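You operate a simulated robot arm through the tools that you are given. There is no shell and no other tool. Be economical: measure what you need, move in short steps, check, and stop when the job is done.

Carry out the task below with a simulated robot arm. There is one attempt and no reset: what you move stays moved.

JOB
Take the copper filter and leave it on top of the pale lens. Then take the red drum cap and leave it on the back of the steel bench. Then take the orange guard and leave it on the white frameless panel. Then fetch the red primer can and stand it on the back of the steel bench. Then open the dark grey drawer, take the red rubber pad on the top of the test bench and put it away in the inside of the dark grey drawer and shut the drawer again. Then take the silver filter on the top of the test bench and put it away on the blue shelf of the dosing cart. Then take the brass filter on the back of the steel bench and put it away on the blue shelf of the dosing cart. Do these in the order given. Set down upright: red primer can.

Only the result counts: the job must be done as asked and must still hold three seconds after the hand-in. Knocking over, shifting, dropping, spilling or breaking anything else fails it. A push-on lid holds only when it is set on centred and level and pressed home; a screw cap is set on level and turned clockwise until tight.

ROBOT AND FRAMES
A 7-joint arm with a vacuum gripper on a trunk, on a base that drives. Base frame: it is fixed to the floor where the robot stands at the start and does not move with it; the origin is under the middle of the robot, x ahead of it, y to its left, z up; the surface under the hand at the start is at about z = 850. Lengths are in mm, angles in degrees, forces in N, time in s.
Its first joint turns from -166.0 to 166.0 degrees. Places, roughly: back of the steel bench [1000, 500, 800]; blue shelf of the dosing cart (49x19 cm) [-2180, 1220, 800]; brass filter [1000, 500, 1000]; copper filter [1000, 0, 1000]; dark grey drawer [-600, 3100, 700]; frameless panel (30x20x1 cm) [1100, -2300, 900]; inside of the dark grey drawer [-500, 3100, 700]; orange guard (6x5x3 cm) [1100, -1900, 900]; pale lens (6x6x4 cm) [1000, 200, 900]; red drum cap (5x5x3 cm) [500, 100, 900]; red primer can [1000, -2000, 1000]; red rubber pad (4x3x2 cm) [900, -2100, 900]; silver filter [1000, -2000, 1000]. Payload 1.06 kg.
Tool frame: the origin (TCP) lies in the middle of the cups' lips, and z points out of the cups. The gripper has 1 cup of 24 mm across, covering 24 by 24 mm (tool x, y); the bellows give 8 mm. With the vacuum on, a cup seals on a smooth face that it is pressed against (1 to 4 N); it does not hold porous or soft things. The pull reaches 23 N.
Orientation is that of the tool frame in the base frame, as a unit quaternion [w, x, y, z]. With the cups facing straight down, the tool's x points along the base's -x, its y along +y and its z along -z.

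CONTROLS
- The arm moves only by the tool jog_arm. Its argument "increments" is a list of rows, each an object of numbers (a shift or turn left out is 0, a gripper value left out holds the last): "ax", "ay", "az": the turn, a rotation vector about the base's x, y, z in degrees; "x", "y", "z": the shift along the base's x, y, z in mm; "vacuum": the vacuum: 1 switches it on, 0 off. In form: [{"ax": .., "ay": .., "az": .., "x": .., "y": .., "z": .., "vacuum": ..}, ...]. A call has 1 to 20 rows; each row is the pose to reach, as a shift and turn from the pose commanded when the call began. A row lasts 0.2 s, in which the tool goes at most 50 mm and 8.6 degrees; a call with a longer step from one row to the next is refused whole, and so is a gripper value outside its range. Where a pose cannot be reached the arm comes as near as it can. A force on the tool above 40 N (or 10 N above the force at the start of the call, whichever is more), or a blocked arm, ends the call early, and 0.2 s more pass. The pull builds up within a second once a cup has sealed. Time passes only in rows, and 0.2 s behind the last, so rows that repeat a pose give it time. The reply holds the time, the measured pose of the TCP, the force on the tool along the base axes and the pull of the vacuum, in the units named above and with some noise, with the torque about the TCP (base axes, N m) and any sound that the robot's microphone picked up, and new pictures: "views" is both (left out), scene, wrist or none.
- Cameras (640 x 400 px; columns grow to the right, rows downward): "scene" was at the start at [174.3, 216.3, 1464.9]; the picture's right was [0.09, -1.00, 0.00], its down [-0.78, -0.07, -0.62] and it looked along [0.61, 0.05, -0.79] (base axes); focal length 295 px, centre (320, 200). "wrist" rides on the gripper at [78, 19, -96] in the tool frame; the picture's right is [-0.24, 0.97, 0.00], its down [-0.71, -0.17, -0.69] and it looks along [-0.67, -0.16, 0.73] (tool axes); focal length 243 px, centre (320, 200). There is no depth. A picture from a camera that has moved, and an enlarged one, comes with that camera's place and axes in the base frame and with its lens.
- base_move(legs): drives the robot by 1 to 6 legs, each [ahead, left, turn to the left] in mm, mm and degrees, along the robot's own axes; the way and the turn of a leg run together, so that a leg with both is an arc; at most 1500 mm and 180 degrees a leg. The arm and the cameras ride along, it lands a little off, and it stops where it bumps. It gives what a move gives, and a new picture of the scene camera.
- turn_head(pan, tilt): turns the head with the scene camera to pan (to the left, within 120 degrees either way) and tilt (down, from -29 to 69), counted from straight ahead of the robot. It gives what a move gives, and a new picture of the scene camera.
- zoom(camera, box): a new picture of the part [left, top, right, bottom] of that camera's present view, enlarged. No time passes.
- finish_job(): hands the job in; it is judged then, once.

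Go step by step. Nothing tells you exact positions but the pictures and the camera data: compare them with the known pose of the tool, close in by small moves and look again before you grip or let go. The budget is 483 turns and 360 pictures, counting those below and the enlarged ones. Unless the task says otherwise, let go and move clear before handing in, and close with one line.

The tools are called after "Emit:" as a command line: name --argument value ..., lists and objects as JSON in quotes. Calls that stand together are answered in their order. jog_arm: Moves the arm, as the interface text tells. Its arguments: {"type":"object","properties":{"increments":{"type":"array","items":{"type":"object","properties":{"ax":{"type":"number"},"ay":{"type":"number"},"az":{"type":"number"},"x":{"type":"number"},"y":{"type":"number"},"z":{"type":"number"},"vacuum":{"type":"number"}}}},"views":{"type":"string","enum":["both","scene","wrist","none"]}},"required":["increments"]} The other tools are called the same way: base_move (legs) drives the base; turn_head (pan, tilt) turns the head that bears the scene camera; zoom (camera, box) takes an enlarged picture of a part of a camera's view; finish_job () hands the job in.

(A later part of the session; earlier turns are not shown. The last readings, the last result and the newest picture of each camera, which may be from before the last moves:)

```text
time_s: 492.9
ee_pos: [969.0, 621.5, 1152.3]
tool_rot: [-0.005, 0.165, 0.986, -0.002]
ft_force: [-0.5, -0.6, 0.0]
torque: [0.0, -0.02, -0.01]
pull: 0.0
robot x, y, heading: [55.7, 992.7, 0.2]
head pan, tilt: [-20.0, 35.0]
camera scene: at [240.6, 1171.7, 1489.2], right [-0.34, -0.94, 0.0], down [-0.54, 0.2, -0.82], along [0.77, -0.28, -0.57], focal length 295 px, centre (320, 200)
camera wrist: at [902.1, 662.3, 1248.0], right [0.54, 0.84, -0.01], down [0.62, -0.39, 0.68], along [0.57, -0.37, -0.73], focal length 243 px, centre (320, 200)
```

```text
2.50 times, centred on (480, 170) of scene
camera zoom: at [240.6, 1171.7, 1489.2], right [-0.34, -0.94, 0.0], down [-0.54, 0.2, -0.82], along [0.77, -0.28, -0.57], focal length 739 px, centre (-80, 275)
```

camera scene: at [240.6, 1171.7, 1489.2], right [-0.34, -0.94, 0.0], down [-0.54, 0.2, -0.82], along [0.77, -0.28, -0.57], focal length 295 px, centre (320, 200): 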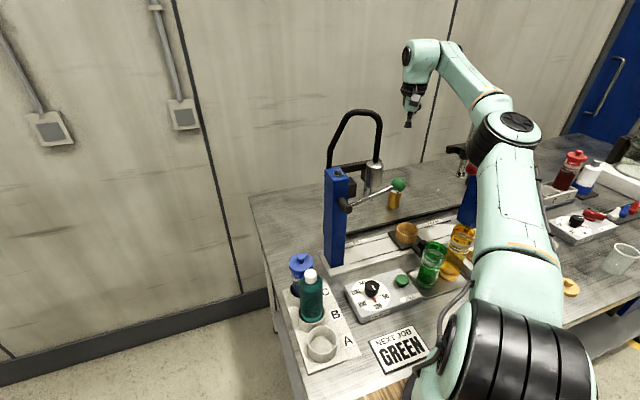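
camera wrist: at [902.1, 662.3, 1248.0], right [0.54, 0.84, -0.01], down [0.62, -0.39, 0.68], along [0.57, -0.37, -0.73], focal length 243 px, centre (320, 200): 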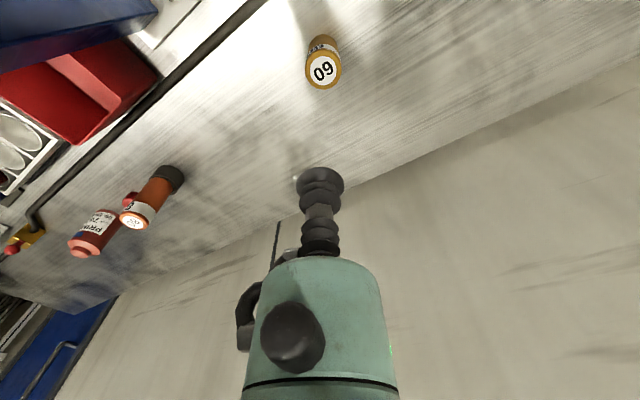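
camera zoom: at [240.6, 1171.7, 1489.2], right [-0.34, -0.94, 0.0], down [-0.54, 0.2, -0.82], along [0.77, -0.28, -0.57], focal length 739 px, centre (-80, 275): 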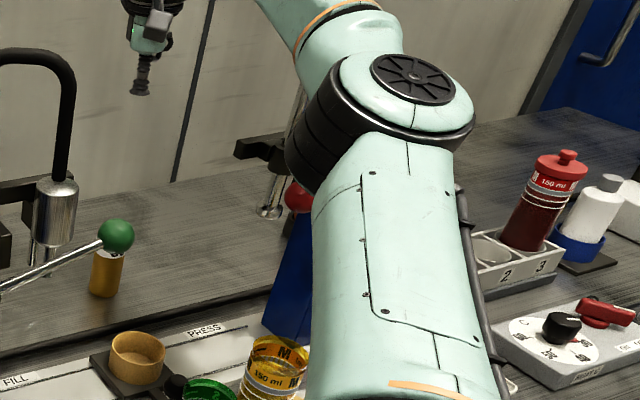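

The base relaxed back. I'll shift the base 48 mm further left so the arm is straighter and passes farther from the right press.

Emit:
base_move --legs '[[0, 48, 0]]'

Emit:
jog_arm --increments '[{"x": 0, "y": -25, "z": -20}, {"x": 2, "y": -46, "z": -50}, {"x": 2, "y": -46, "z": -80}, {"x": 2, "y": -46, "z": -80}]'

```text
time_s: 493.8
ee_pos: [969.5, 670.6, 1152.3]
tool_rot: [-0.006, 0.163, 0.987, -0.002]
ft_force: [0.7, 0.1, -0.6]
torque: [0.03, 0.0, 0.03]
pull: 0.0
robot x, y, heading: [57.9, 1042.3, -0.0]
head pan, tilt: [-20.0, 35.0]
camera scene: at [240.3, 1220.9, 1489.2], right [-0.34, -0.94, 0.0], down [-0.54, 0.2, -0.82], along [0.77, -0.28, -0.57], focal length 295 px, centre (320, 200)
```

scene: 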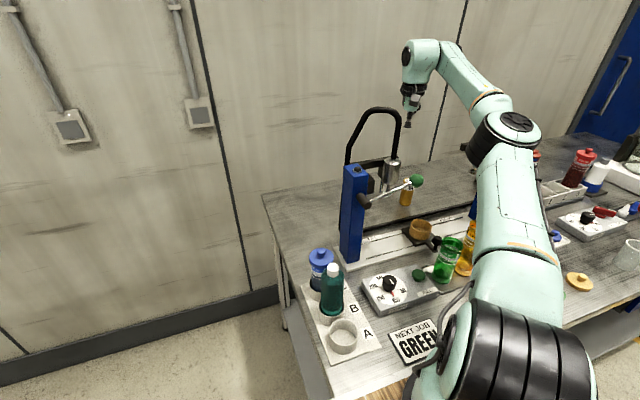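

```text
time_s: 494.8
ee_pos: [954.0, 635.3, 1065.6]
tool_rot: [-0.004, 0.163, 0.987, -0.003]
ft_force: [-0.6, -0.8, 0.7]
torque: [0.01, -0.03, 0.02]
pull: 0.0
out of reach, approached as far as the arm can: row 1, 2, 3, 4
robot x, y, heading: [56.9, 1040.3, -0.1]
head pan, tilt: [-20.0, 35.0]
camera scene: at [241.1, 1222.9, 1488.9], right [-0.34, -0.94, 0.0], down [-0.54, 0.19, -0.82], along [0.77, -0.28, -0.57], focal length 295 px, centre (320, 200)
camera wrist: at [886.6, 676.4, 1162.1], right [0.53, 0.85, -0.01], down [0.62, -0.39, 0.68], along [0.57, -0.37, -0.73], focal length 243 px, centre (320, 200)
```

scene: 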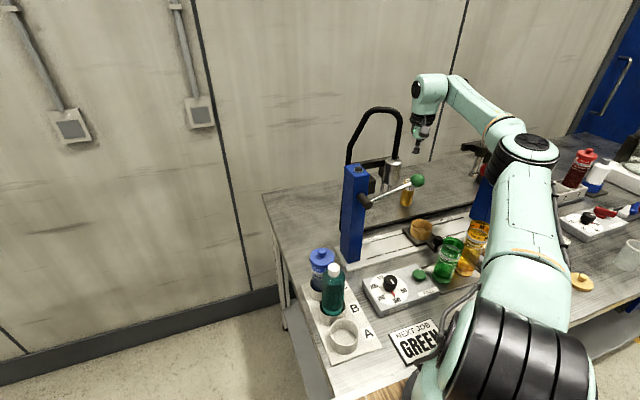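
wrist: 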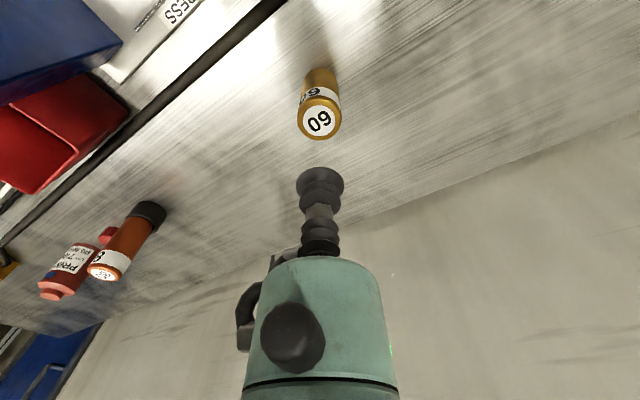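

It stalls before straightening. I'll raise a bit and try with more negative tool yaw.

Emit:
jog_arm --increments '[{"z": 30}, {"z": 60, "az": -7}, {"z": 75, "az": -14}, {"z": 75, "az": -21}, {"z": 75, "az": -28}, {"z": 75, "az": -35}, {"z": 75, "az": -40, "x": 8, "y": -7}, {"z": 75, "az": -40, "x": 16, "y": -13}, {"z": 75, "az": -40, "x": 16, "y": -13}]'

```text
time_s: 496.8
ee_pos: [966.7, 617.3, 1141.9]
tool_rot: [-0.005, 0.491, 0.871, 0.0]
ft_force: [-0.5, 0.2, 0.6]
torque: [0.01, 0.01, 0.06]
pull: 0.1
out of reach, approached as far as the arm can: row 1
robot x, y, heading: [57.6, 1043.6, 0.1]
head pan, tilt: [-20.0, 35.0]
camera scene: at [240.3, 1220.9, 1489.2], right [-0.34, -0.94, 0.0], down [-0.54, 0.2, -0.82], along [0.77, -0.28, -0.57], focal length 295 px, centre (320, 200)
camera wrist: at [943.0, 691.9, 1237.2], right [0.95, 0.3, -0.01], down [0.23, -0.7, 0.68], along [0.2, -0.65, -0.73], focal length 243 px, centre (320, 200)
```

scene: 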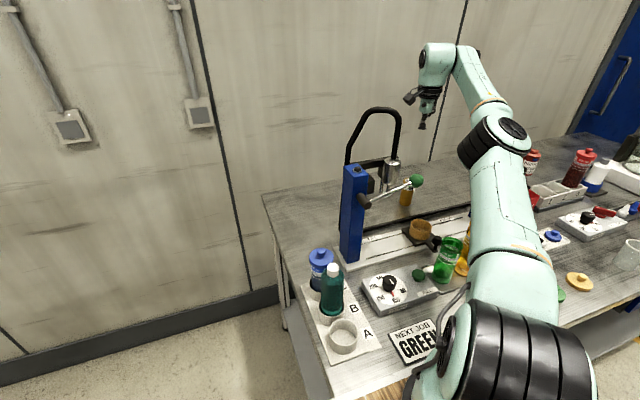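
wrist: 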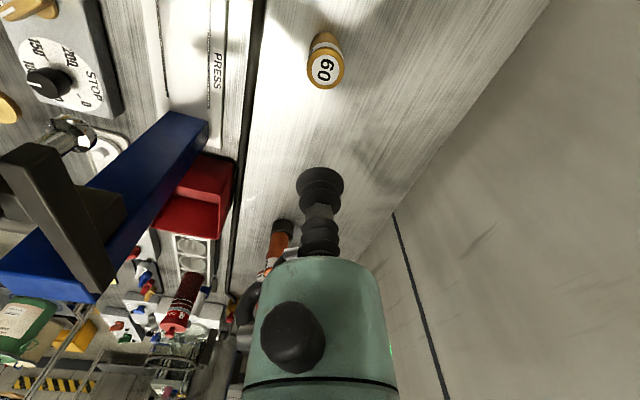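

Better: with more negative yaw the elbow comes into line. I'll yaw 15° more and descend in steps, watching for any shift.

Emit:
jog_arm --increments '[{"az": -8, "x": 2, "y": 2}, {"az": -15, "x": 4, "y": 5}, {"az": -15, "x": 4, "y": 5, "z": -35}, {"az": -15, "x": 4, "y": 5, "z": -70}, {"az": -15, "x": 4, "y": 5, "z": -70}]' --views "scene"

```text
time_s: 498.0
ee_pos: [972.4, 621.7, 1070.4]
tool_rot: [-0.006, 0.6, 0.8, 0.001]
ft_force: [-0.7, -0.7, -0.1]
torque: [-0.01, 0.02, 0.02]
pull: 0.1
robot x, y, heading: [52.1, 1040.3, 0.2]
head pan, tilt: [-20.0, 35.0]
camera scene: at [240.3, 1220.9, 1489.2], right [-0.34, -0.94, 0.0], down [-0.54, 0.2, -0.82], along [0.77, -0.28, -0.57], focal length 295 px, centre (320, 200)
```

scene: 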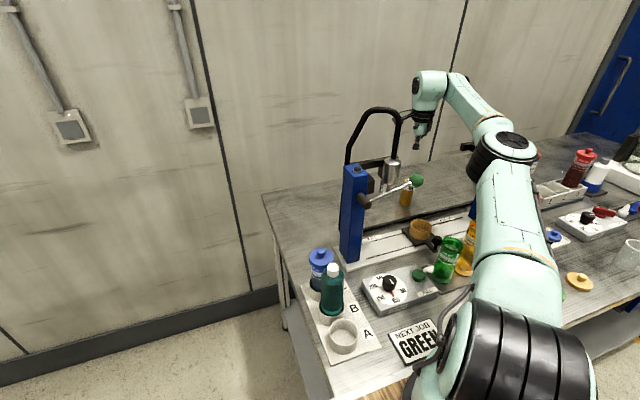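

Emit:
jog_arm --increments '[{"z": -30}, {"z": -60}, {"z": -60}]'

Emit:
zoom --camera "scene" --box '[390, 60, 590, 220]'

```text
time_s: 498.8
ee_pos: [970.7, 623.1, 1009.8]
tool_rot: [-0.006, 0.599, 0.8, 0.001]
ft_force: [0.4, -0.3, -0.6]
torque: [0.02, -0.01, 0.0]
pull: 0.0
robot x, y, heading: [59.4, 1043.8, 0.1]
head pan, tilt: [-20.0, 35.0]
camera scene: at [240.4, 1221.2, 1489.1], right [-0.34, -0.94, 0.0], down [-0.54, 0.2, -0.82], along [0.77, -0.28, -0.57], focal length 295 px, centre (320, 200)
camera wrist: at [967.8, 701.2, 1106.9], right [1.0, 0.05, -0.01], down [0.04, -0.73, 0.68], along [0.03, -0.68, -0.73], focal length 243 px, centre (320, 200)
```

scene: 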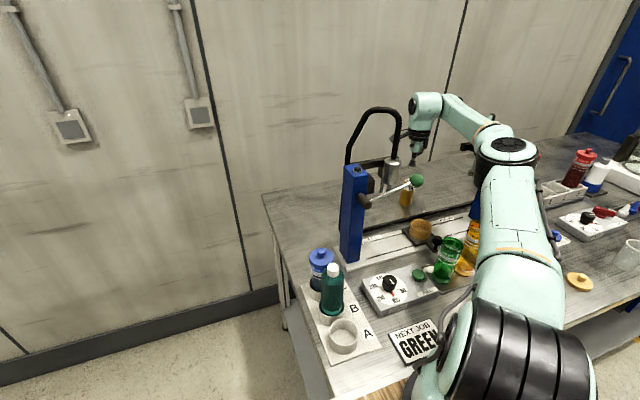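
wrist: 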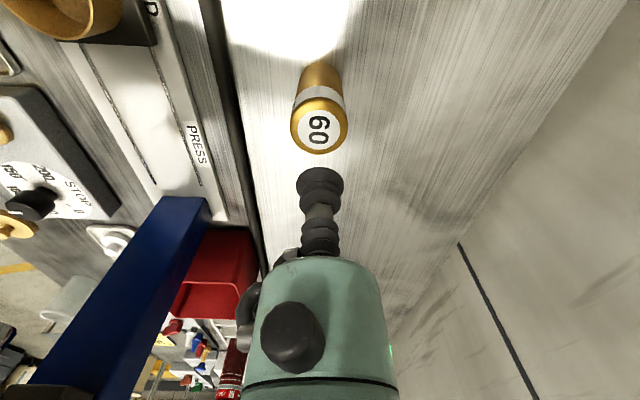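

```text
2.50 times, centred on (490, 140) of scene
camera zoom: at [240.4, 1221.2, 1489.1], right [-0.34, -0.94, 0.0], down [-0.54, 0.2, -0.82], along [0.77, -0.28, -0.57], focal length 739 px, centre (-105, 350)
```

zoom: 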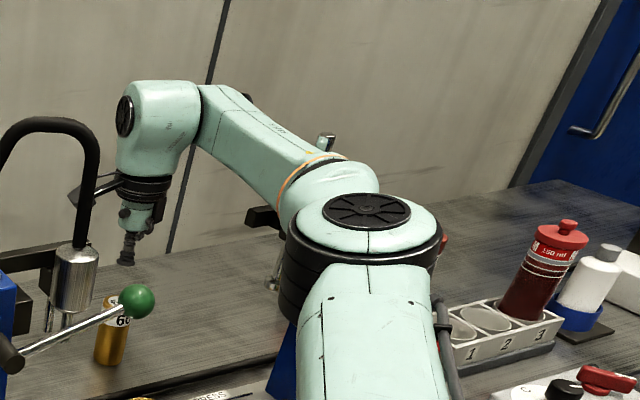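

No contact is visible and the base is steady. I'll go down a bit more, aligned to (970, 620).

Emit:
jog_arm --increments '[{"y": -3, "z": -20}, {"y": -3, "z": -40}, {"y": -3, "z": -50}, {"y": -3, "z": -50}]' --views "both"

```text
time_s: 499.8
ee_pos: [973.8, 617.8, 970.5]
tool_rot: [0.001, 0.6, 0.8, 0.001]
ft_force: [-0.3, -0.3, -0.7]
torque: [0.0, -0.01, 0.03]
pull: 0.0
robot x, y, heading: [55.0, 1043.2, 0.1]
head pan, tilt: [-20.0, 35.0]
camera scene: at [240.5, 1221.6, 1489.1], right [-0.34, -0.94, 0.0], down [-0.54, 0.2, -0.82], along [0.77, -0.28, -0.57], focal length 295 px, centre (320, 200)
camera wrist: at [969.4, 697.5, 1066.1], right [1.0, 0.05, 0.0], down [0.03, -0.73, 0.69], along [0.03, -0.69, -0.73], focal length 243 px, centre (320, 200)
```

scene: 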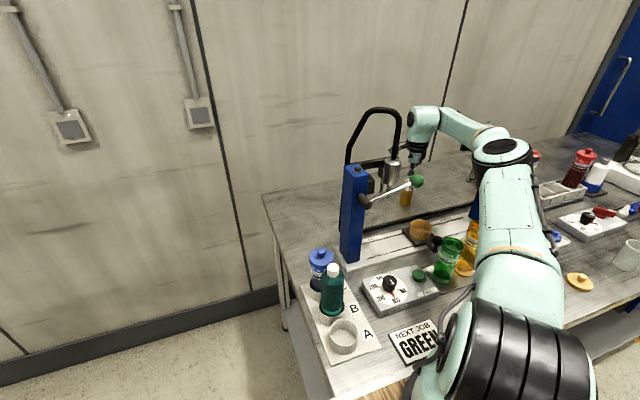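
wrist: 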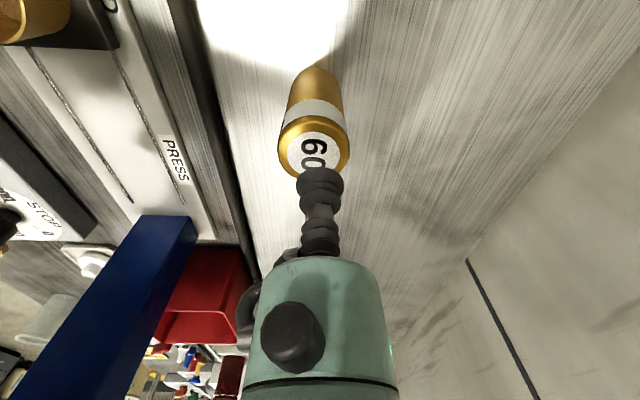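

The tool stopped about 10 mm short of the commanded height, so something is touching the arm. I'll zoom to find it.

Emit:
zoom --camera "scene" --box '[380, 80, 560, 230]'

```text
2.67 times, centred on (470, 155) of scene
camera zoom: at [240.5, 1221.6, 1489.1], right [-0.34, -0.94, 0.0], down [-0.54, 0.2, -0.82], along [0.77, -0.28, -0.57], focal length 788 px, centre (-80, 320)
```

zoom: 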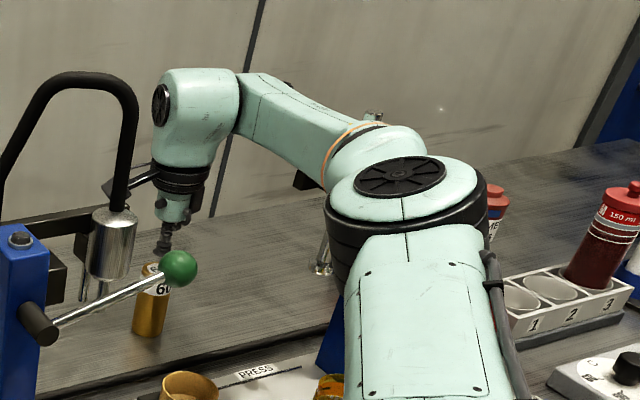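

I think this is simply the reach boundary (about 756 mm from the shoulder). I'll rise a little, bring the base slightly closer and retry with the same yaw.

Emit:
jog_arm --increments '[{"z": 30}, {"z": 60}, {"z": 60}]' --views "none"

Emit:
base_move --legs '[[15, -22, 0]]'

Emit:
jog_arm --increments '[{"x": -15, "y": 18}, {"x": -15, "y": 21, "z": -25}, {"x": -15, "y": 21, "z": -50}, {"x": -15, "y": 21, "z": -60}, {"x": -15, "y": 21, "z": -60}]'

```text
time_s: 500.6
ee_pos: [970.2, 621.1, 1020.6]
tool_rot: [-0.005, 0.6, 0.8, -0.001]
ft_force: [-0.6, 0.6, 0.0]
torque: [0.03, 0.05, 0.0]
pull: 0.0
robot x, y, heading: [56.4, 1047.6, 0.1]
head pan, tilt: [-20.0, 35.0]
```

```text
time_s: 501.3
ee_pos: [970.0, 620.7, 1019.9]
tool_rot: [-0.006, 0.598, 0.801, 0.0]
ft_force: [0.7, 0.7, -0.8]
torque: [-0.01, -0.01, 0.0]
pull: 0.0
robot x, y, heading: [55.5, 1038.5, 0.1]
head pan, tilt: [-20.0, 35.0]
stopped in leg 1: the robot was blocked; the commanded pose is now the measured one
camera scene: at [240.7, 1220.9, 1489.1], right [-0.34, -0.94, 0.0], down [-0.54, 0.2, -0.82], along [0.77, -0.28, -0.57], focal length 295 px, centre (320, 200)
```

scene: 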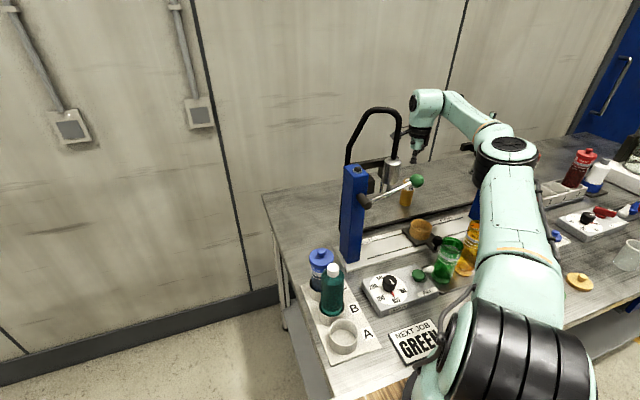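

```text
time_s: 502.5
ee_pos: [958.5, 639.2, 971.9]
tool_rot: [0.002, 0.599, 0.801, 0.0]
ft_force: [0.4, -0.5, -0.2]
torque: [0.01, 0.01, 0.01]
pull: 0.1
robot x, y, heading: [58.4, 1039.1, 0.4]
head pan, tilt: [-20.0, 35.0]
camera scene: at [240.4, 1221.2, 1489.2], right [-0.34, -0.94, 0.0], down [-0.54, 0.2, -0.82], along [0.77, -0.28, -0.57], focal length 295 px, centre (320, 200)
camera wrist: at [954.5, 719.6, 1066.7], right [1.0, 0.05, 0.0], down [0.03, -0.73, 0.69], along [0.04, -0.69, -0.73], focal length 243 px, centre (320, 200)
```

scene: 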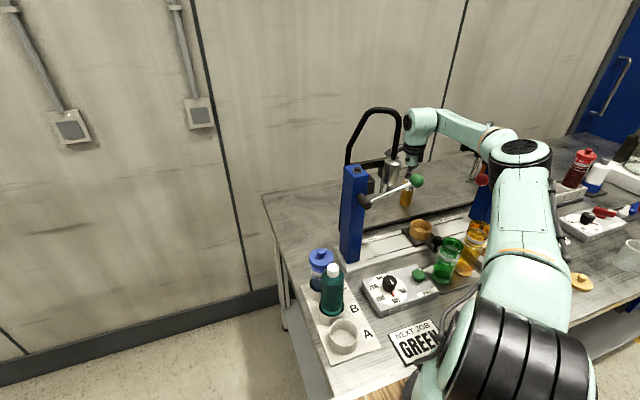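
wrist: 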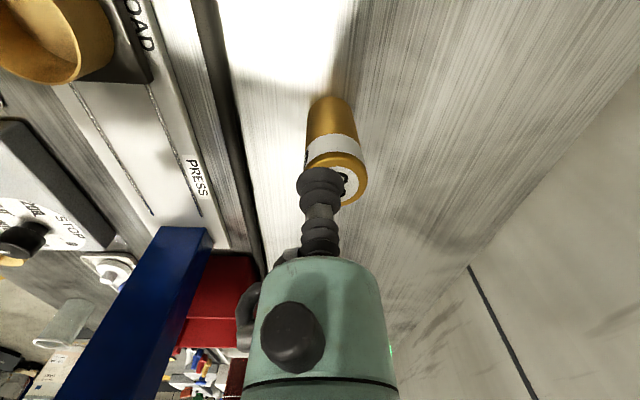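

The base was blocked too, so the chassis is probably against the bench. The arm still stops near z 972. I'll probe gently, just 8 mm, to see how the arm yields.

Emit:
jog_arm --increments '[{"z": -4}, {"z": -8}, {"z": -8}, {"z": -8}]' --views "none"

Emit:
zoom --camera "scene" --box '[400, 80, 580, 230]'

```text
time_s: 503.5
ee_pos: [960.2, 639.8, 969.8]
tool_rot: [0.007, 0.598, 0.801, 0.001]
ft_force: [-0.3, -0.2, 0.3]
torque: [0.0, -0.02, 0.01]
pull: 0.0
robot x, y, heading: [57.3, 1040.4, 0.2]
head pan, tilt: [-20.0, 35.0]
```

```text
2.67 times, centred on (490, 155) of scene
camera zoom: at [239.4, 1222.0, 1489.2], right [-0.34, -0.94, 0.0], down [-0.54, 0.19, -0.82], along [0.77, -0.28, -0.57], focal length 788 px, centre (-133, 320)
```

zoom: 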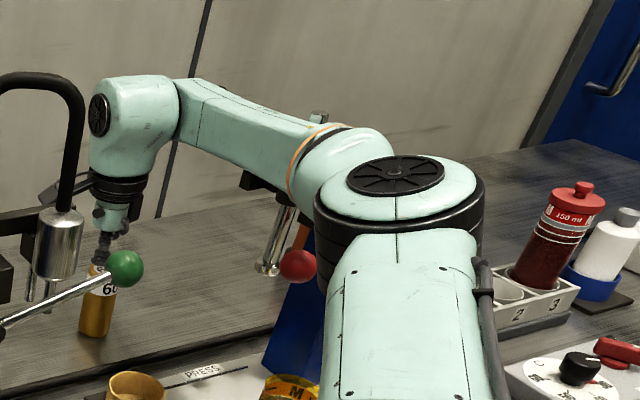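

I noticed that rotating the tool yaw negatively also lifts the elbow. There is plenty of wrist range on that side, so I'll rise and rotate the yaw far negative, then watch the elbow.

Emit:
jog_arm --increments '[{"z": 40}, {"z": 85}, {"z": 130}, {"z": 165}, {"z": 180, "az": -8}, {"z": 180, "az": -16}, {"z": 180, "az": -24}, {"z": 180, "az": -32}, {"z": 180, "az": -40}, {"z": 180, "az": -48}, {"z": 180, "az": -56}, {"z": 180, "az": -64}, {"z": 180, "az": -72}, {"z": 180, "az": -80}, {"z": 180, "az": -88}, {"z": 180, "az": -96}, {"z": 180, "az": -96}]' --views "scene"

```text
time_s: 507.1
ee_pos: [955.6, 642.0, 1131.7]
tool_rot: [-0.003, 0.996, 0.089, 0.005]
ft_force: [-0.3, -0.2, 0.1]
torque: [-0.03, -0.01, 0.01]
pull: 0.0
robot x, y, heading: [58.5, 1039.8, -0.0]
head pan, tilt: [-20.0, 35.0]
camera scene: at [240.6, 1220.5, 1489.2], right [-0.34, -0.94, 0.0], down [-0.54, 0.2, -0.82], along [0.77, -0.28, -0.57], focal length 295 px, centre (320, 200)
```

scene: 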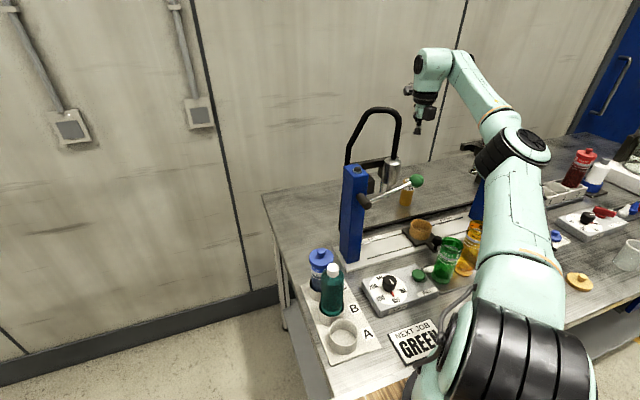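

It works: the elbow is rotating upward. I'll continue the negative yaw.

Emit:
jog_arm --increments '[{"az": -8}, {"az": -16}, {"az": -24}, {"az": -32}, {"az": -40}, {"az": -48}, {"az": -56}, {"az": -64}, {"az": -72}, {"az": -80}, {"az": -88}, {"az": -96}, {"az": -96}]' --views "scene"

```text
time_s: 509.9
ee_pos: [955.5, 641.1, 1132.6]
tool_rot: [0.001, 0.733, -0.68, 0.006]
ft_force: [0.2, 0.1, -0.6]
torque: [0.0, -0.03, -0.01]
pull: 0.0
robot x, y, heading: [61.8, 1040.1, -0.3]
head pan, tilt: [-20.0, 35.0]
camera scene: at [240.6, 1220.5, 1489.2], right [-0.34, -0.94, 0.0], down [-0.54, 0.2, -0.82], along [0.77, -0.28, -0.57], focal length 295 px, centre (320, 200)
```

scene: 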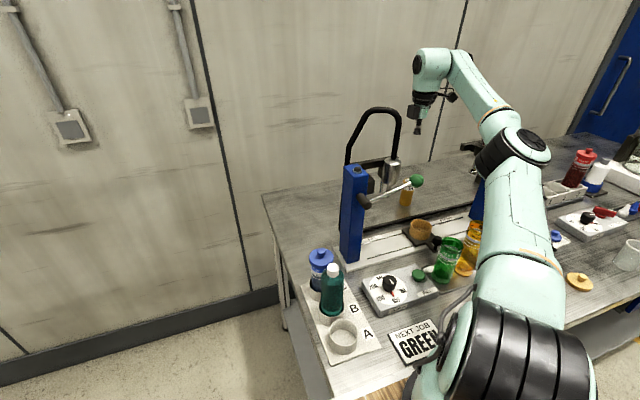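

The yaw itself no longer changes the elbow; it depends on the height. I'll try closed loops in open space, where each loop should drift the elbow. First I'll exit the press gap safely.

Emit:
jog_arm --increments '[{"x": -15, "y": 15, "z": 25}, {"x": -40, "y": 30, "z": 50}, {"x": -80, "y": 40, "z": 65}, {"x": -120, "y": 45, "z": 75}, {"x": -160, "y": 50, "z": 80}, {"x": -160, "y": 50, "z": 80}]' --views "none"

Emit:
base_move --legs '[[-650, 0, 0]]'

```text
time_s: 511.3
ee_pos: [793.1, 691.7, 1213.6]
tool_rot: [0.002, 0.734, -0.679, 0.007]
ft_force: [-0.3, 0.3, 0.4]
torque: [-0.02, 0.04, -0.01]
pull: 0.0
robot x, y, heading: [60.7, 1040.4, -0.1]
head pan, tilt: [-20.0, 35.0]
```

```text
time_s: 514.9
ee_pos: [148.6, 694.3, 1212.9]
tool_rot: [0.002, 0.735, -0.678, 0.006]
ft_force: [-0.2, -0.1, 0.6]
torque: [-0.05, 0.03, 0.0]
pull: 0.1
robot x, y, heading: [-587.4, 1036.0, 0.5]
head pan, tilt: [-20.0, 35.0]
camera scene: at [-408.5, 1219.3, 1489.2], right [-0.34, -0.94, 0.0], down [-0.54, 0.19, -0.82], along [0.77, -0.28, -0.57], focal length 295 px, centre (320, 200)
```

scene: 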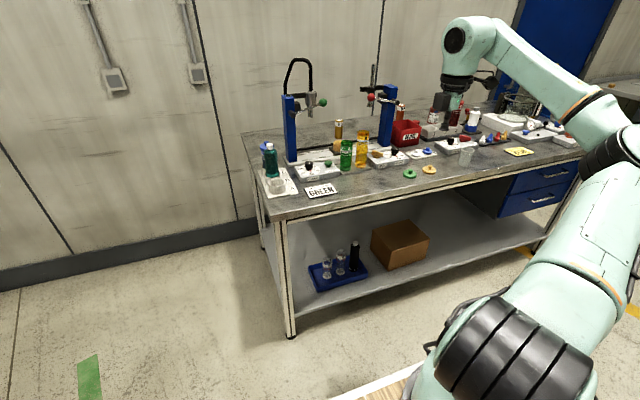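

I'll retrace the drawer pose sequence in reverse (tilt at low height, come up tilted, untilt high), which should bring the elbow back up. First I'll back up more and unwind the yaw.

Emit:
base_move --legs '[[-250, 0, 0]]'

Emit:
jog_arm --increments '[{"az": 8}, {"az": 16}, {"az": 24}, {"az": 32}, {"az": 40}, {"az": 48}, {"az": 56}, {"az": 64}, {"az": 72}, {"az": 80}, {"az": 88}, {"az": 96}, {"az": 104}, {"az": 112}, {"az": 120}, {"az": 128}, {"az": 136}, {"az": 144}, {"az": 152}, {"az": 160}]' --views "none"

Emit:
jog_arm --increments '[{"az": 8, "y": 15}, {"az": 16, "y": 40}, {"az": 24, "y": 75}, {"az": 32, "y": 110}, {"az": 40, "y": 145}, {"az": 48, "y": 180}, {"az": 56, "y": 215}, {"az": 64, "y": 250}, {"az": 72, "y": 285}, {"az": 80, "y": 300}, {"az": 88, "y": 300}, {"az": 96, "y": 300}, {"az": 104, "y": 300}, {"az": 106, "y": 300}]' --views "scene"

```text
time_s: 516.7
ee_pos: [-100.4, 691.2, 1211.4]
tool_rot: [0.0, 0.735, -0.678, 0.005]
ft_force: [-0.9, -0.1, 0.3]
torque: [0.0, -0.03, -0.04]
pull: 0.0
robot x, y, heading: [-838.3, 1037.4, -0.0]
head pan, tilt: [-20.0, 35.0]
camera scene: at [-656.3, 1217.7, 1489.2], right [-0.34, -0.94, 0.0], down [-0.54, 0.19, -0.82], along [0.77, -0.28, -0.57], focal length 295 px, centre (320, 200)
```

scene: 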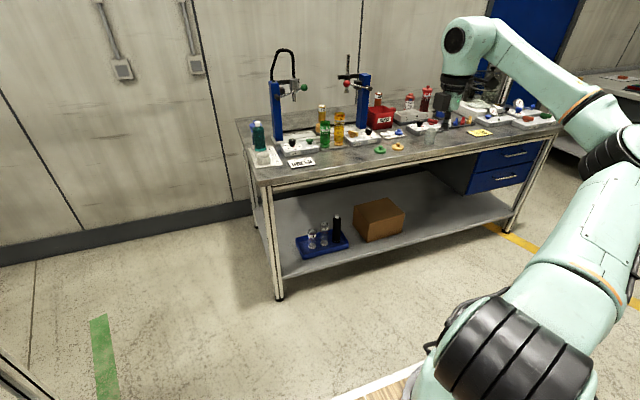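

```text
time_s: 520.9
ee_pos: [-100.2, 691.4, 1211.2]
tool_rot: [-0.006, 0.795, 0.607, 0.002]
ft_force: [0.0, -0.8, -0.5]
torque: [0.03, -0.01, 0.0]
pull: 0.0
robot x, y, heading: [-838.5, 1036.7, 0.1]
head pan, tilt: [-20.0, 35.0]
```

```text
time_s: 523.9
ee_pos: [-100.7, 991.8, 1213.1]
tool_rot: [-0.005, -0.006, 1.0, -0.003]
ft_force: [-0.6, -0.2, -0.3]
torque: [0.01, -0.03, -0.02]
pull: 0.0
robot x, y, heading: [-839.3, 1037.5, 0.1]
head pan, tilt: [-20.0, 35.0]
camera scene: at [-656.3, 1217.8, 1489.2], right [-0.34, -0.94, 0.0], down [-0.54, 0.19, -0.82], along [0.77, -0.28, -0.57], focal length 295 px, centre (320, 200)
```

scene: 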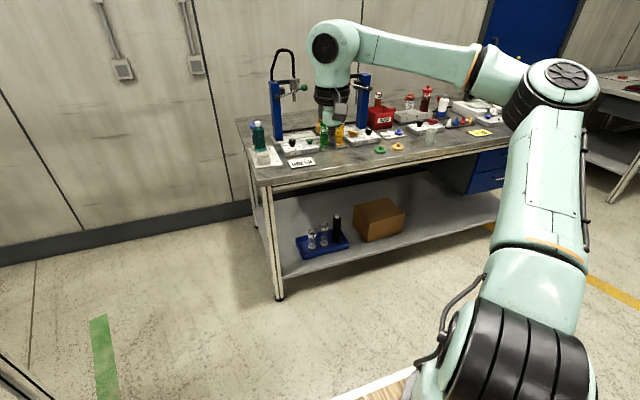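

Emit:
jog_arm --increments '[{"x": 16, "z": -40, "ay": -6.4}, {"x": 32, "z": -80, "ay": -12.8}, {"x": 48, "z": -120, "ay": -19.2}, {"x": 64, "z": -160, "ay": -25.6}, {"x": 80, "z": -200, "ay": -32}, {"x": 96, "z": -240, "ay": -38.4}, {"x": 112, "z": -280, "ay": -45}, {"x": 135, "z": -300, "ay": -52.5}, {"x": 155, "z": -315, "ay": -60}, {"x": 175, "z": -330, "ay": -67.5}, {"x": 190, "z": -340, "ay": -75}, {"x": 205, "z": -345, "ay": -82.5}, {"x": 215, "z": -350, "ay": -90}, {"x": 215, "z": -350, "ay": -90}]' --views "scene"

```text
time_s: 526.9
ee_pos: [114.1, 991.2, 861.6]
tool_rot: [0.704, -0.001, 0.71, -0.006]
ft_force: [-0.5, -0.1, -0.4]
torque: [0.05, -0.01, 0.0]
pull: 0.0
robot x, y, heading: [-841.9, 1036.2, 0.1]
head pan, tilt: [-20.0, 35.0]
camera scene: at [-656.3, 1217.8, 1489.2], right [-0.34, -0.94, 0.0], down [-0.54, 0.19, -0.82], along [0.77, -0.28, -0.57], focal length 295 px, centre (320, 200)
```

scene: 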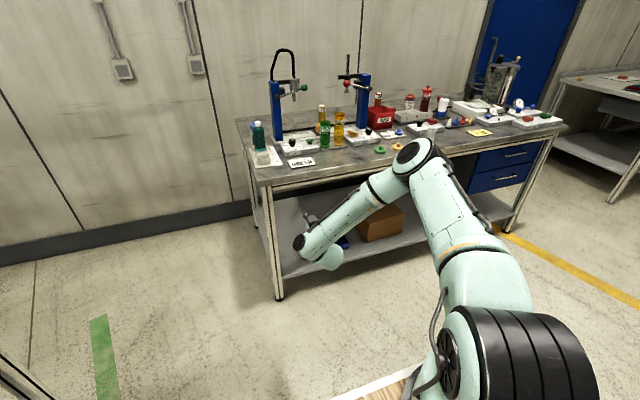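

Now I'll pull in and rise, keeping the tool horizontal.

Emit:
jog_arm --increments '[{"x": -40, "z": 5}, {"x": -80, "z": 15}, {"x": -120, "z": 25}, {"x": -160, "z": 40}, {"x": -195, "z": 70}, {"x": -215, "z": 110}, {"x": -228, "z": 155}, {"x": -240, "z": 200}, {"x": -250, "z": 245}, {"x": -260, "z": 290}, {"x": -270, "z": 335}, {"x": -280, "z": 380}, {"x": -285, "z": 425}, {"x": -290, "z": 470}, {"x": -290, "z": 470}]' --views "scene"

```text
time_s: 530.1
ee_pos: [-165.9, 1006.4, 1338.1]
tool_rot: [0.703, 0.0, 0.711, -0.007]
ft_force: [1.0, -0.5, -0.3]
torque: [0.0, 0.02, 0.03]
pull: 0.1
out of reach, approached as far as the arm can: row 7, 8, 9, 10, 11, 12, 13, 14, 15
robot x, y, heading: [-839.2, 1037.0, 0.2]
head pan, tilt: [-20.0, 35.0]
camera scene: at [-656.0, 1217.7, 1489.2], right [-0.34, -0.94, 0.0], down [-0.54, 0.19, -0.82], along [0.77, -0.28, -0.57], focal length 295 px, centre (320, 200)
```

scene: 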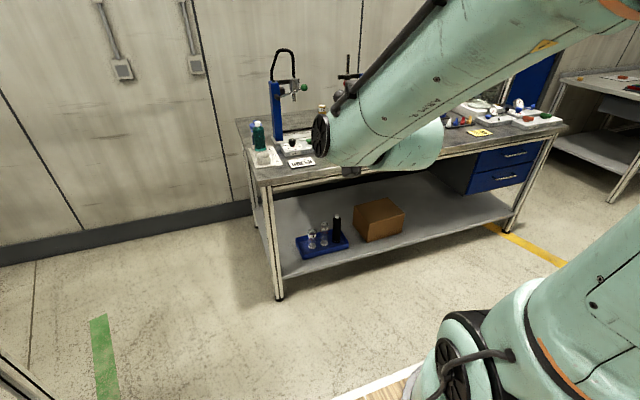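

The elbow is up again. Now I'll untilt the tool while high.

Emit:
jog_arm --increments '[{"ay": 8, "z": -10, "x": -10}, {"ay": 16, "z": -20, "x": -20}, {"ay": 24, "z": -30, "x": -35}, {"ay": 32, "z": -45, "x": -50}, {"ay": 40, "z": -60, "x": -70}, {"ay": 48, "z": -75, "x": -90}, {"ay": 56, "z": -90, "x": -105}, {"ay": 64, "z": -105, "x": -120}, {"ay": 72, "z": -115, "x": -135}, {"ay": 80, "z": -120, "x": -145}, {"ay": 88, "z": -125, "x": -150}, {"ay": 90.5, "z": -125, "x": -150}, {"ay": 90.5, "z": -125, "x": -150}]' --views "scene"

```text
time_s: 532.9
ee_pos: [-315.4, 1005.5, 1212.2]
tool_rot: [-0.01, -0.004, 1.0, -0.002]
ft_force: [-0.8, -0.7, -0.7]
torque: [-0.01, 0.02, 0.01]
pull: 0.1
robot x, y, heading: [-840.2, 1039.0, 0.3]
head pan, tilt: [-20.0, 35.0]
camera scene: at [-655.5, 1272.8, 1487.4], right [0.29, -0.96, 0.0], down [-0.56, -0.17, -0.81], along [0.77, 0.23, -0.59], focal length 295 px, centre (320, 200)
```

scene: 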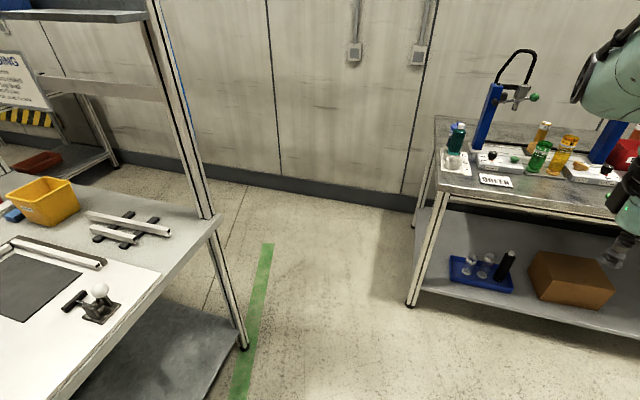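

The picture changed direction; the elbow may have brushed the camera head. I'll reset the head and check.

Emit:
turn_head --pan -25 --tilt 35

```text
time_s: 533.6
ee_pos: [-315.1, 1004.6, 1214.1]
tool_rot: [-0.011, -0.005, 1.0, -0.002]
ft_force: [1.1, -0.1, -0.6]
torque: [0.0, 0.01, 0.03]
pull: 0.1
robot x, y, heading: [-837.3, 1041.5, 0.2]
head pan, tilt: [-25.0, 35.0]
camera scene: at [-655.1, 1272.3, 1487.8], right [0.28, -0.96, 0.0], down [-0.56, -0.17, -0.81], along [0.78, 0.23, -0.59], focal length 295 px, centre (320, 200)
```

scene: 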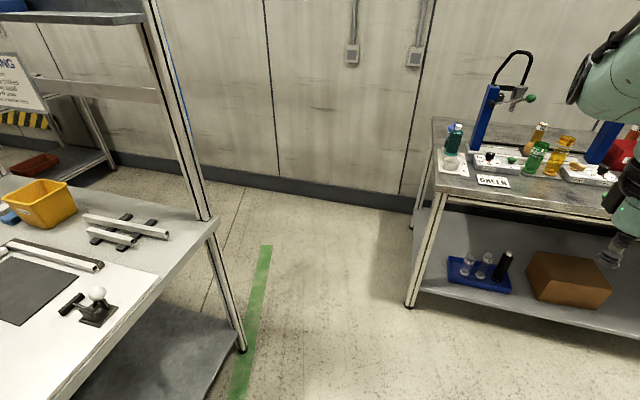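

The arm is pressing the head aside, so I'll extend the arm forward to free it.

Emit:
jog_arm --increments '[{"x": 40, "y": -10}, {"x": 85, "y": -20}, {"x": 130, "y": -30}, {"x": 175, "y": -35}, {"x": 215, "y": -40}, {"x": 215, "y": -40}]' --views "scene"

```text
time_s: 535.0
ee_pos: [-100.5, 965.8, 1213.3]
tool_rot: [-0.009, -0.005, 1.0, -0.003]
ft_force: [0.5, 0.0, 0.8]
torque: [0.01, 0.01, 0.02]
pull: 0.1
robot x, y, heading: [-832.3, 1037.1, 0.2]
head pan, tilt: [-25.0, 35.0]
camera scene: at [-659.3, 1210.7, 1489.2], right [-0.42, -0.91, 0.0], down [-0.52, 0.24, -0.82], along [0.74, -0.34, -0.57], focal length 295 px, centre (320, 200)
```

scene: 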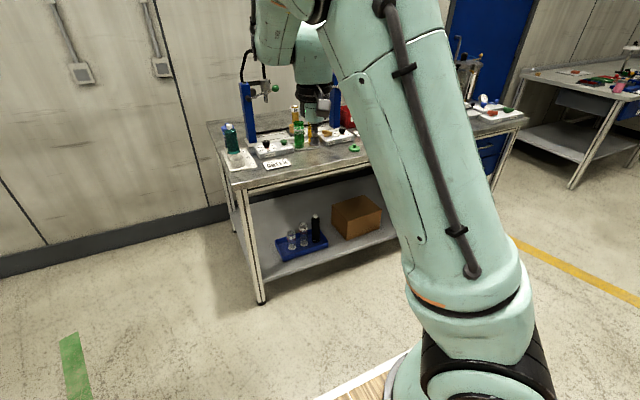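

Elbow-up posture restored. I'll drive to the steel bench, lined up with the gap between the presses.

Emit:
base_move --legs '[[0, -255, 0], [780, 0, 0]]'

Emit:
turn_head --pan -10 --tilt 30

```text
time_s: 540.6
ee_pos: [683.1, 701.5, 1214.8]
tool_rot: [-0.01, -0.001, 1.0, -0.004]
ft_force: [-0.5, -0.6, 0.4]
torque: [-0.04, -0.02, 0.02]
pull: 0.1
robot x, y, heading: [-56.5, 779.8, -0.4]
head pan, tilt: [-25.0, 35.0]
camera scene: at [125.6, 951.6, 1489.2], right [-0.43, -0.9, 0.0], down [-0.52, 0.24, -0.82], along [0.74, -0.35, -0.57], focal length 295 px, centre (320, 200)
```

scene: 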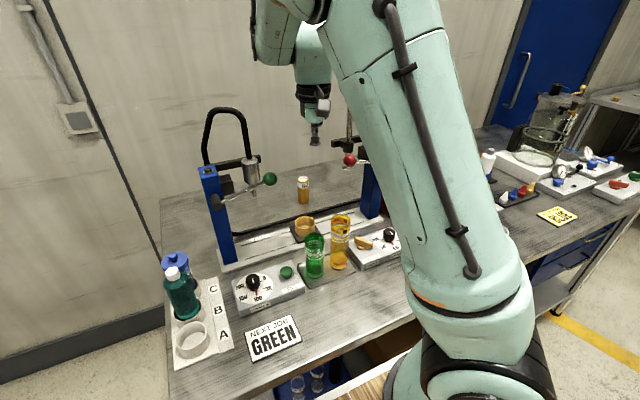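

```text
time_s: 541.4
ee_pos: [682.7, 702.0, 1215.1]
tool_rot: [-0.01, -0.002, 1.0, -0.003]
ft_force: [0.2, 0.0, -0.3]
torque: [0.0, -0.01, 0.01]
pull: 0.0
robot x, y, heading: [-57.5, 779.6, -0.3]
head pan, tilt: [-10.0, 30.0]
camera scene: at [134.9, 973.0, 1496.9], right [-0.18, -0.98, 0.0], down [-0.49, 0.09, -0.87], along [0.85, -0.15, -0.5], focal length 295 px, centre (320, 200)
```

scene: 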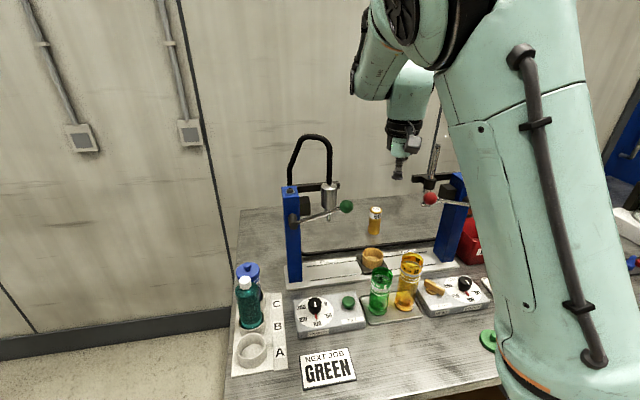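

Emit:
base_move --legs '[[60, 0, 0.3]]'

Emit:
jog_arm --increments '[{"x": 40, "y": -8}, {"x": 80, "y": -16}, {"x": 120, "y": -32}, {"x": 160, "y": -50, "z": -5}, {"x": 200, "y": -70, "z": -15}, {"x": 226, "y": -82, "z": -40}, {"x": 226, "y": -82, "z": -80}, {"x": 226, "y": -82, "z": -80}]'

```text
time_s: 542.4
ee_pos: [743.9, 705.4, 1215.4]
tool_rot: [-0.01, -0.004, 1.0, -0.003]
ft_force: [-0.3, 0.4, -0.4]
torque: [0.04, 0.0, -0.03]
pull: 0.1
robot x, y, heading: [7.0, 778.9, 0.0]
head pan, tilt: [-10.0, 30.0]
camera scene: at [194.3, 974.1, 1497.0], right [-0.17, -0.99, 0.0], down [-0.49, 0.09, -0.87], along [0.85, -0.15, -0.5], focal length 295 px, centre (320, 200)
```

scene: 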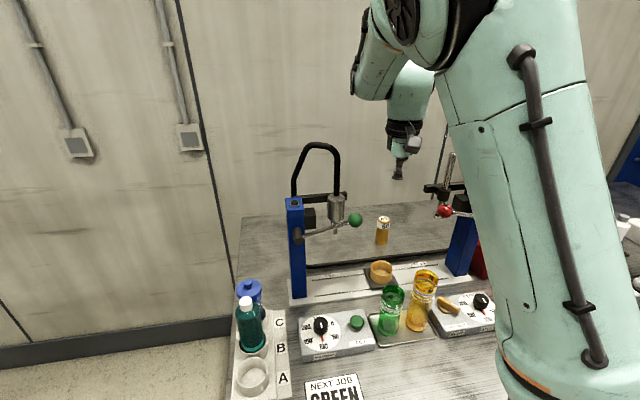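

```text
time_s: 544.2
ee_pos: [969.4, 623.2, 1134.7]
tool_rot: [-0.009, -0.005, 1.0, -0.004]
ft_force: [0.4, 0.0, 0.7]
torque: [0.0, 0.03, 0.04]
pull: 0.1
robot x, y, heading: [6.1, 780.4, -0.2]
head pan, tilt: [-10.0, 30.0]
camera scene: at [194.1, 974.0, 1497.0], right [-0.17, -0.99, 0.0], down [-0.49, 0.09, -0.87], along [0.85, -0.15, -0.5], focal length 295 px, centre (320, 200)
camera wrist: at [892.4, 641.4, 1231.3], right [0.23, 0.97, -0.01], down [0.72, -0.16, 0.67], along [0.65, -0.16, -0.74], focal length 243 px, centre (320, 200)
```

scene: 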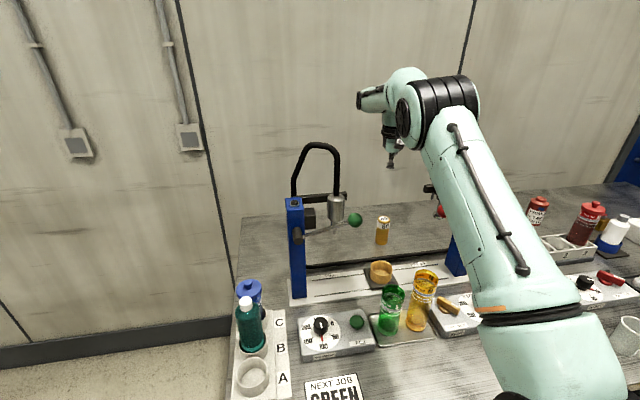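
wrist: 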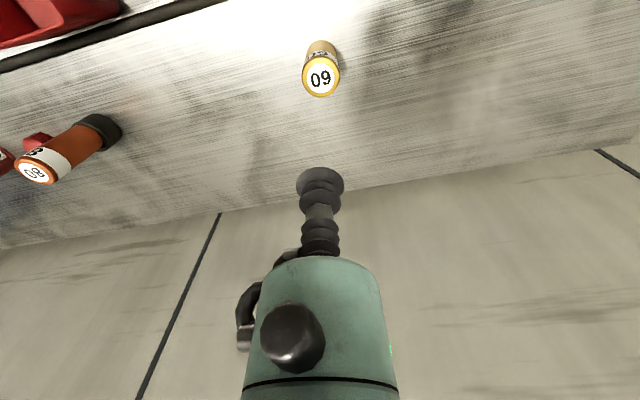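

Excellent: a clear elbow-up approach. I'll level the tool slightly and descend.

Emit:
jog_arm --increments '[{"y": -1, "ay": -1, "ax": 0.5, "z": -40}, {"y": -1, "ay": -1, "ax": 0.5, "z": -80}, {"y": -1, "ay": -1, "ax": 0.5, "z": -120}, {"y": -1, "ay": -1, "ax": 0.5, "z": -160}, {"y": -1, "ay": -1, "ax": 0.5, "z": -160}]'

```text
time_s: 545.4
ee_pos: [969.3, 624.8, 972.6]
tool_rot: [-0.001, -0.005, 1.0, 0.001]
ft_force: [-0.5, 0.2, 0.4]
torque: [-0.01, 0.01, 0.02]
pull: 0.0
robot x, y, heading: [7.5, 775.6, 0.1]
head pan, tilt: [-10.0, 30.0]
camera scene: at [194.1, 974.1, 1497.0], right [-0.17, -0.99, 0.0], down [-0.49, 0.09, -0.87], along [0.85, -0.15, -0.5], focal length 295 px, centre (320, 200)
camera wrist: at [891.3, 641.0, 1068.9], right [0.23, 0.97, 0.0], down [0.71, -0.17, 0.68], along [0.67, -0.15, -0.73], focal length 243 px, centre (320, 200)
```

scene: 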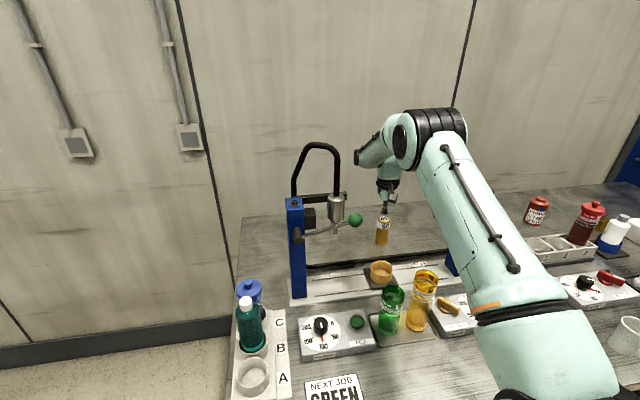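
wrist: 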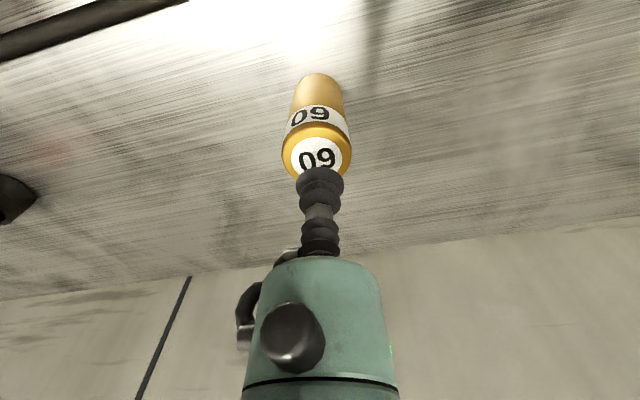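

Emit:
jog_arm --increments '[{"y": -1.5, "z": -18, "vacuum": 1}, {"y": -1.5, "z": -27}, {"y": -1.5, "z": -32}, {"y": -1.5, "z": -35}, {"y": -1.5, "z": -35}, {"y": -1.5, "z": -35}]' --views "none"

```text
time_s: 546.8
ee_pos: [969.1, 622.3, 938.5]
tool_rot: [0.0, -0.004, 1.0, 0.002]
ft_force: [3.3, 0.7, 20.8]
torque: [-0.03, -0.06, -0.03]
pull: 22.1
robot x, y, heading: [5.2, 781.2, 0.0]
head pan, tilt: [-10.0, 30.0]
```

Sealed. I'll lift straight up and retract through the gap.

Emit:
jog_arm --increments '[{"z": 5}, {"z": 40}, {"z": 85}, {"z": 130}, {"z": 175}, {"z": 220}, {"z": 255}, {"x": -35, "y": 18, "z": 268}, {"x": -75, "y": 38, "z": 275}, {"x": -115, "y": 55, "z": 277}, {"x": -155, "y": 68, "z": 277}, {"x": -195, "y": 76, "z": 277}, {"x": -226, "y": 81, "z": 277}, {"x": -226, "y": 81, "z": 277}]' --views "scene"

```text
time_s: 549.8
ee_pos: [743.7, 701.1, 1215.7]
tool_rot: [-0.001, -0.005, 1.0, 0.001]
ft_force: [-0.1, 0.2, -1.1]
torque: [0.02, -0.01, 0.04]
pull: 23.1
robot x, y, heading: [7.1, 780.1, 0.0]
head pan, tilt: [-10.0, 30.0]
camera scene: at [194.3, 974.1, 1497.0], right [-0.17, -0.99, 0.0], down [-0.49, 0.09, -0.87], along [0.85, -0.15, -0.5], focal length 295 px, centre (320, 200)
```

scene: 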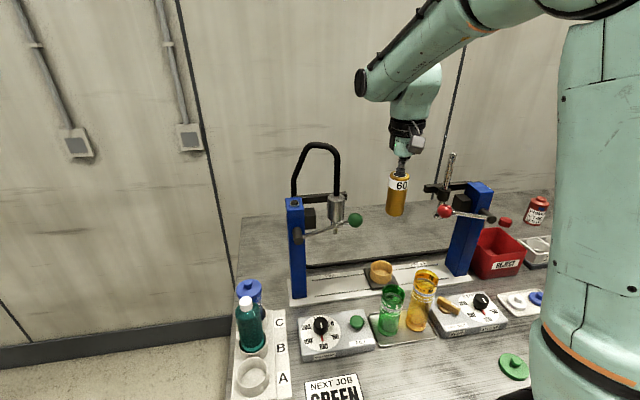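

The brass filter is held and the presses are intact. I'll back up, turn toward the cart, and approach along the earlier diagonal, now with the elbow up.

Emit:
base_move --legs '[[-1000, 0, 0]]'

Emit:
jog_arm --increments '[{"y": 40}, {"y": 78}, {"y": 78}]' --views "none"

Emit:
base_move --legs '[[0, 0, 75], [0, 0, 75], [150, 140, 0]]'

```text
time_s: 555.0
ee_pos: [-262.9, 698.7, 1215.9]
tool_rot: [0.0, -0.003, 1.0, 0.001]
ft_force: [-0.5, 0.1, -1.7]
torque: [0.01, 0.02, 0.02]
pull: 23.2
robot x, y, heading: [-998.5, 780.3, -0.1]
head pan, tilt: [-10.0, 30.0]
camera scene: at [-810.8, 973.2, 1497.0], right [-0.18, -0.98, 0.0], down [-0.49, 0.09, -0.87], along [0.85, -0.15, -0.5], focal length 295 px, centre (320, 200)
```

scene: 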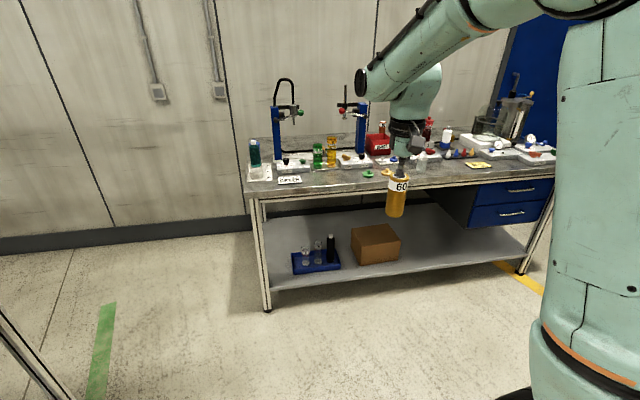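

```text
time_s: 555.8
ee_pos: [-261.3, 776.4, 1215.3]
tool_rot: [-0.001, -0.003, 1.0, 0.002]
ft_force: [0.2, -0.4, -1.5]
torque: [-0.02, 0.0, -0.01]
pull: 23.6
robot x, y, heading: [-999.1, 779.8, 0.1]
head pan, tilt: [-10.0, 30.0]
```

```text
time_s: 563.9
ee_pos: [-1836.7, 1107.4, 1215.4]
tool_rot: [0.001, 0.966, -0.259, 0.0]
ft_force: [-0.3, 0.0, -1.3]
torque: [0.02, -0.06, 0.01]
pull: 22.6
robot x, y, heading: [-1201.5, 733.5, 149.5]
head pan, tilt: [-10.0, 30.0]
camera scene: at [-1462.8, 660.9, 1497.0], right [0.65, 0.76, 0.0], down [0.38, -0.32, -0.87], along [-0.66, 0.56, -0.5], focal length 295 px, centre (320, 200)
```

scene: 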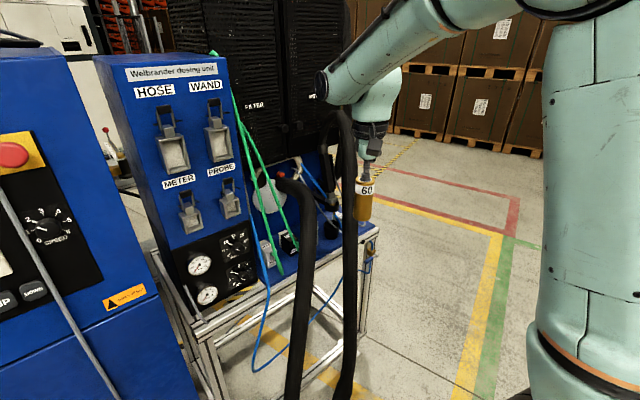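

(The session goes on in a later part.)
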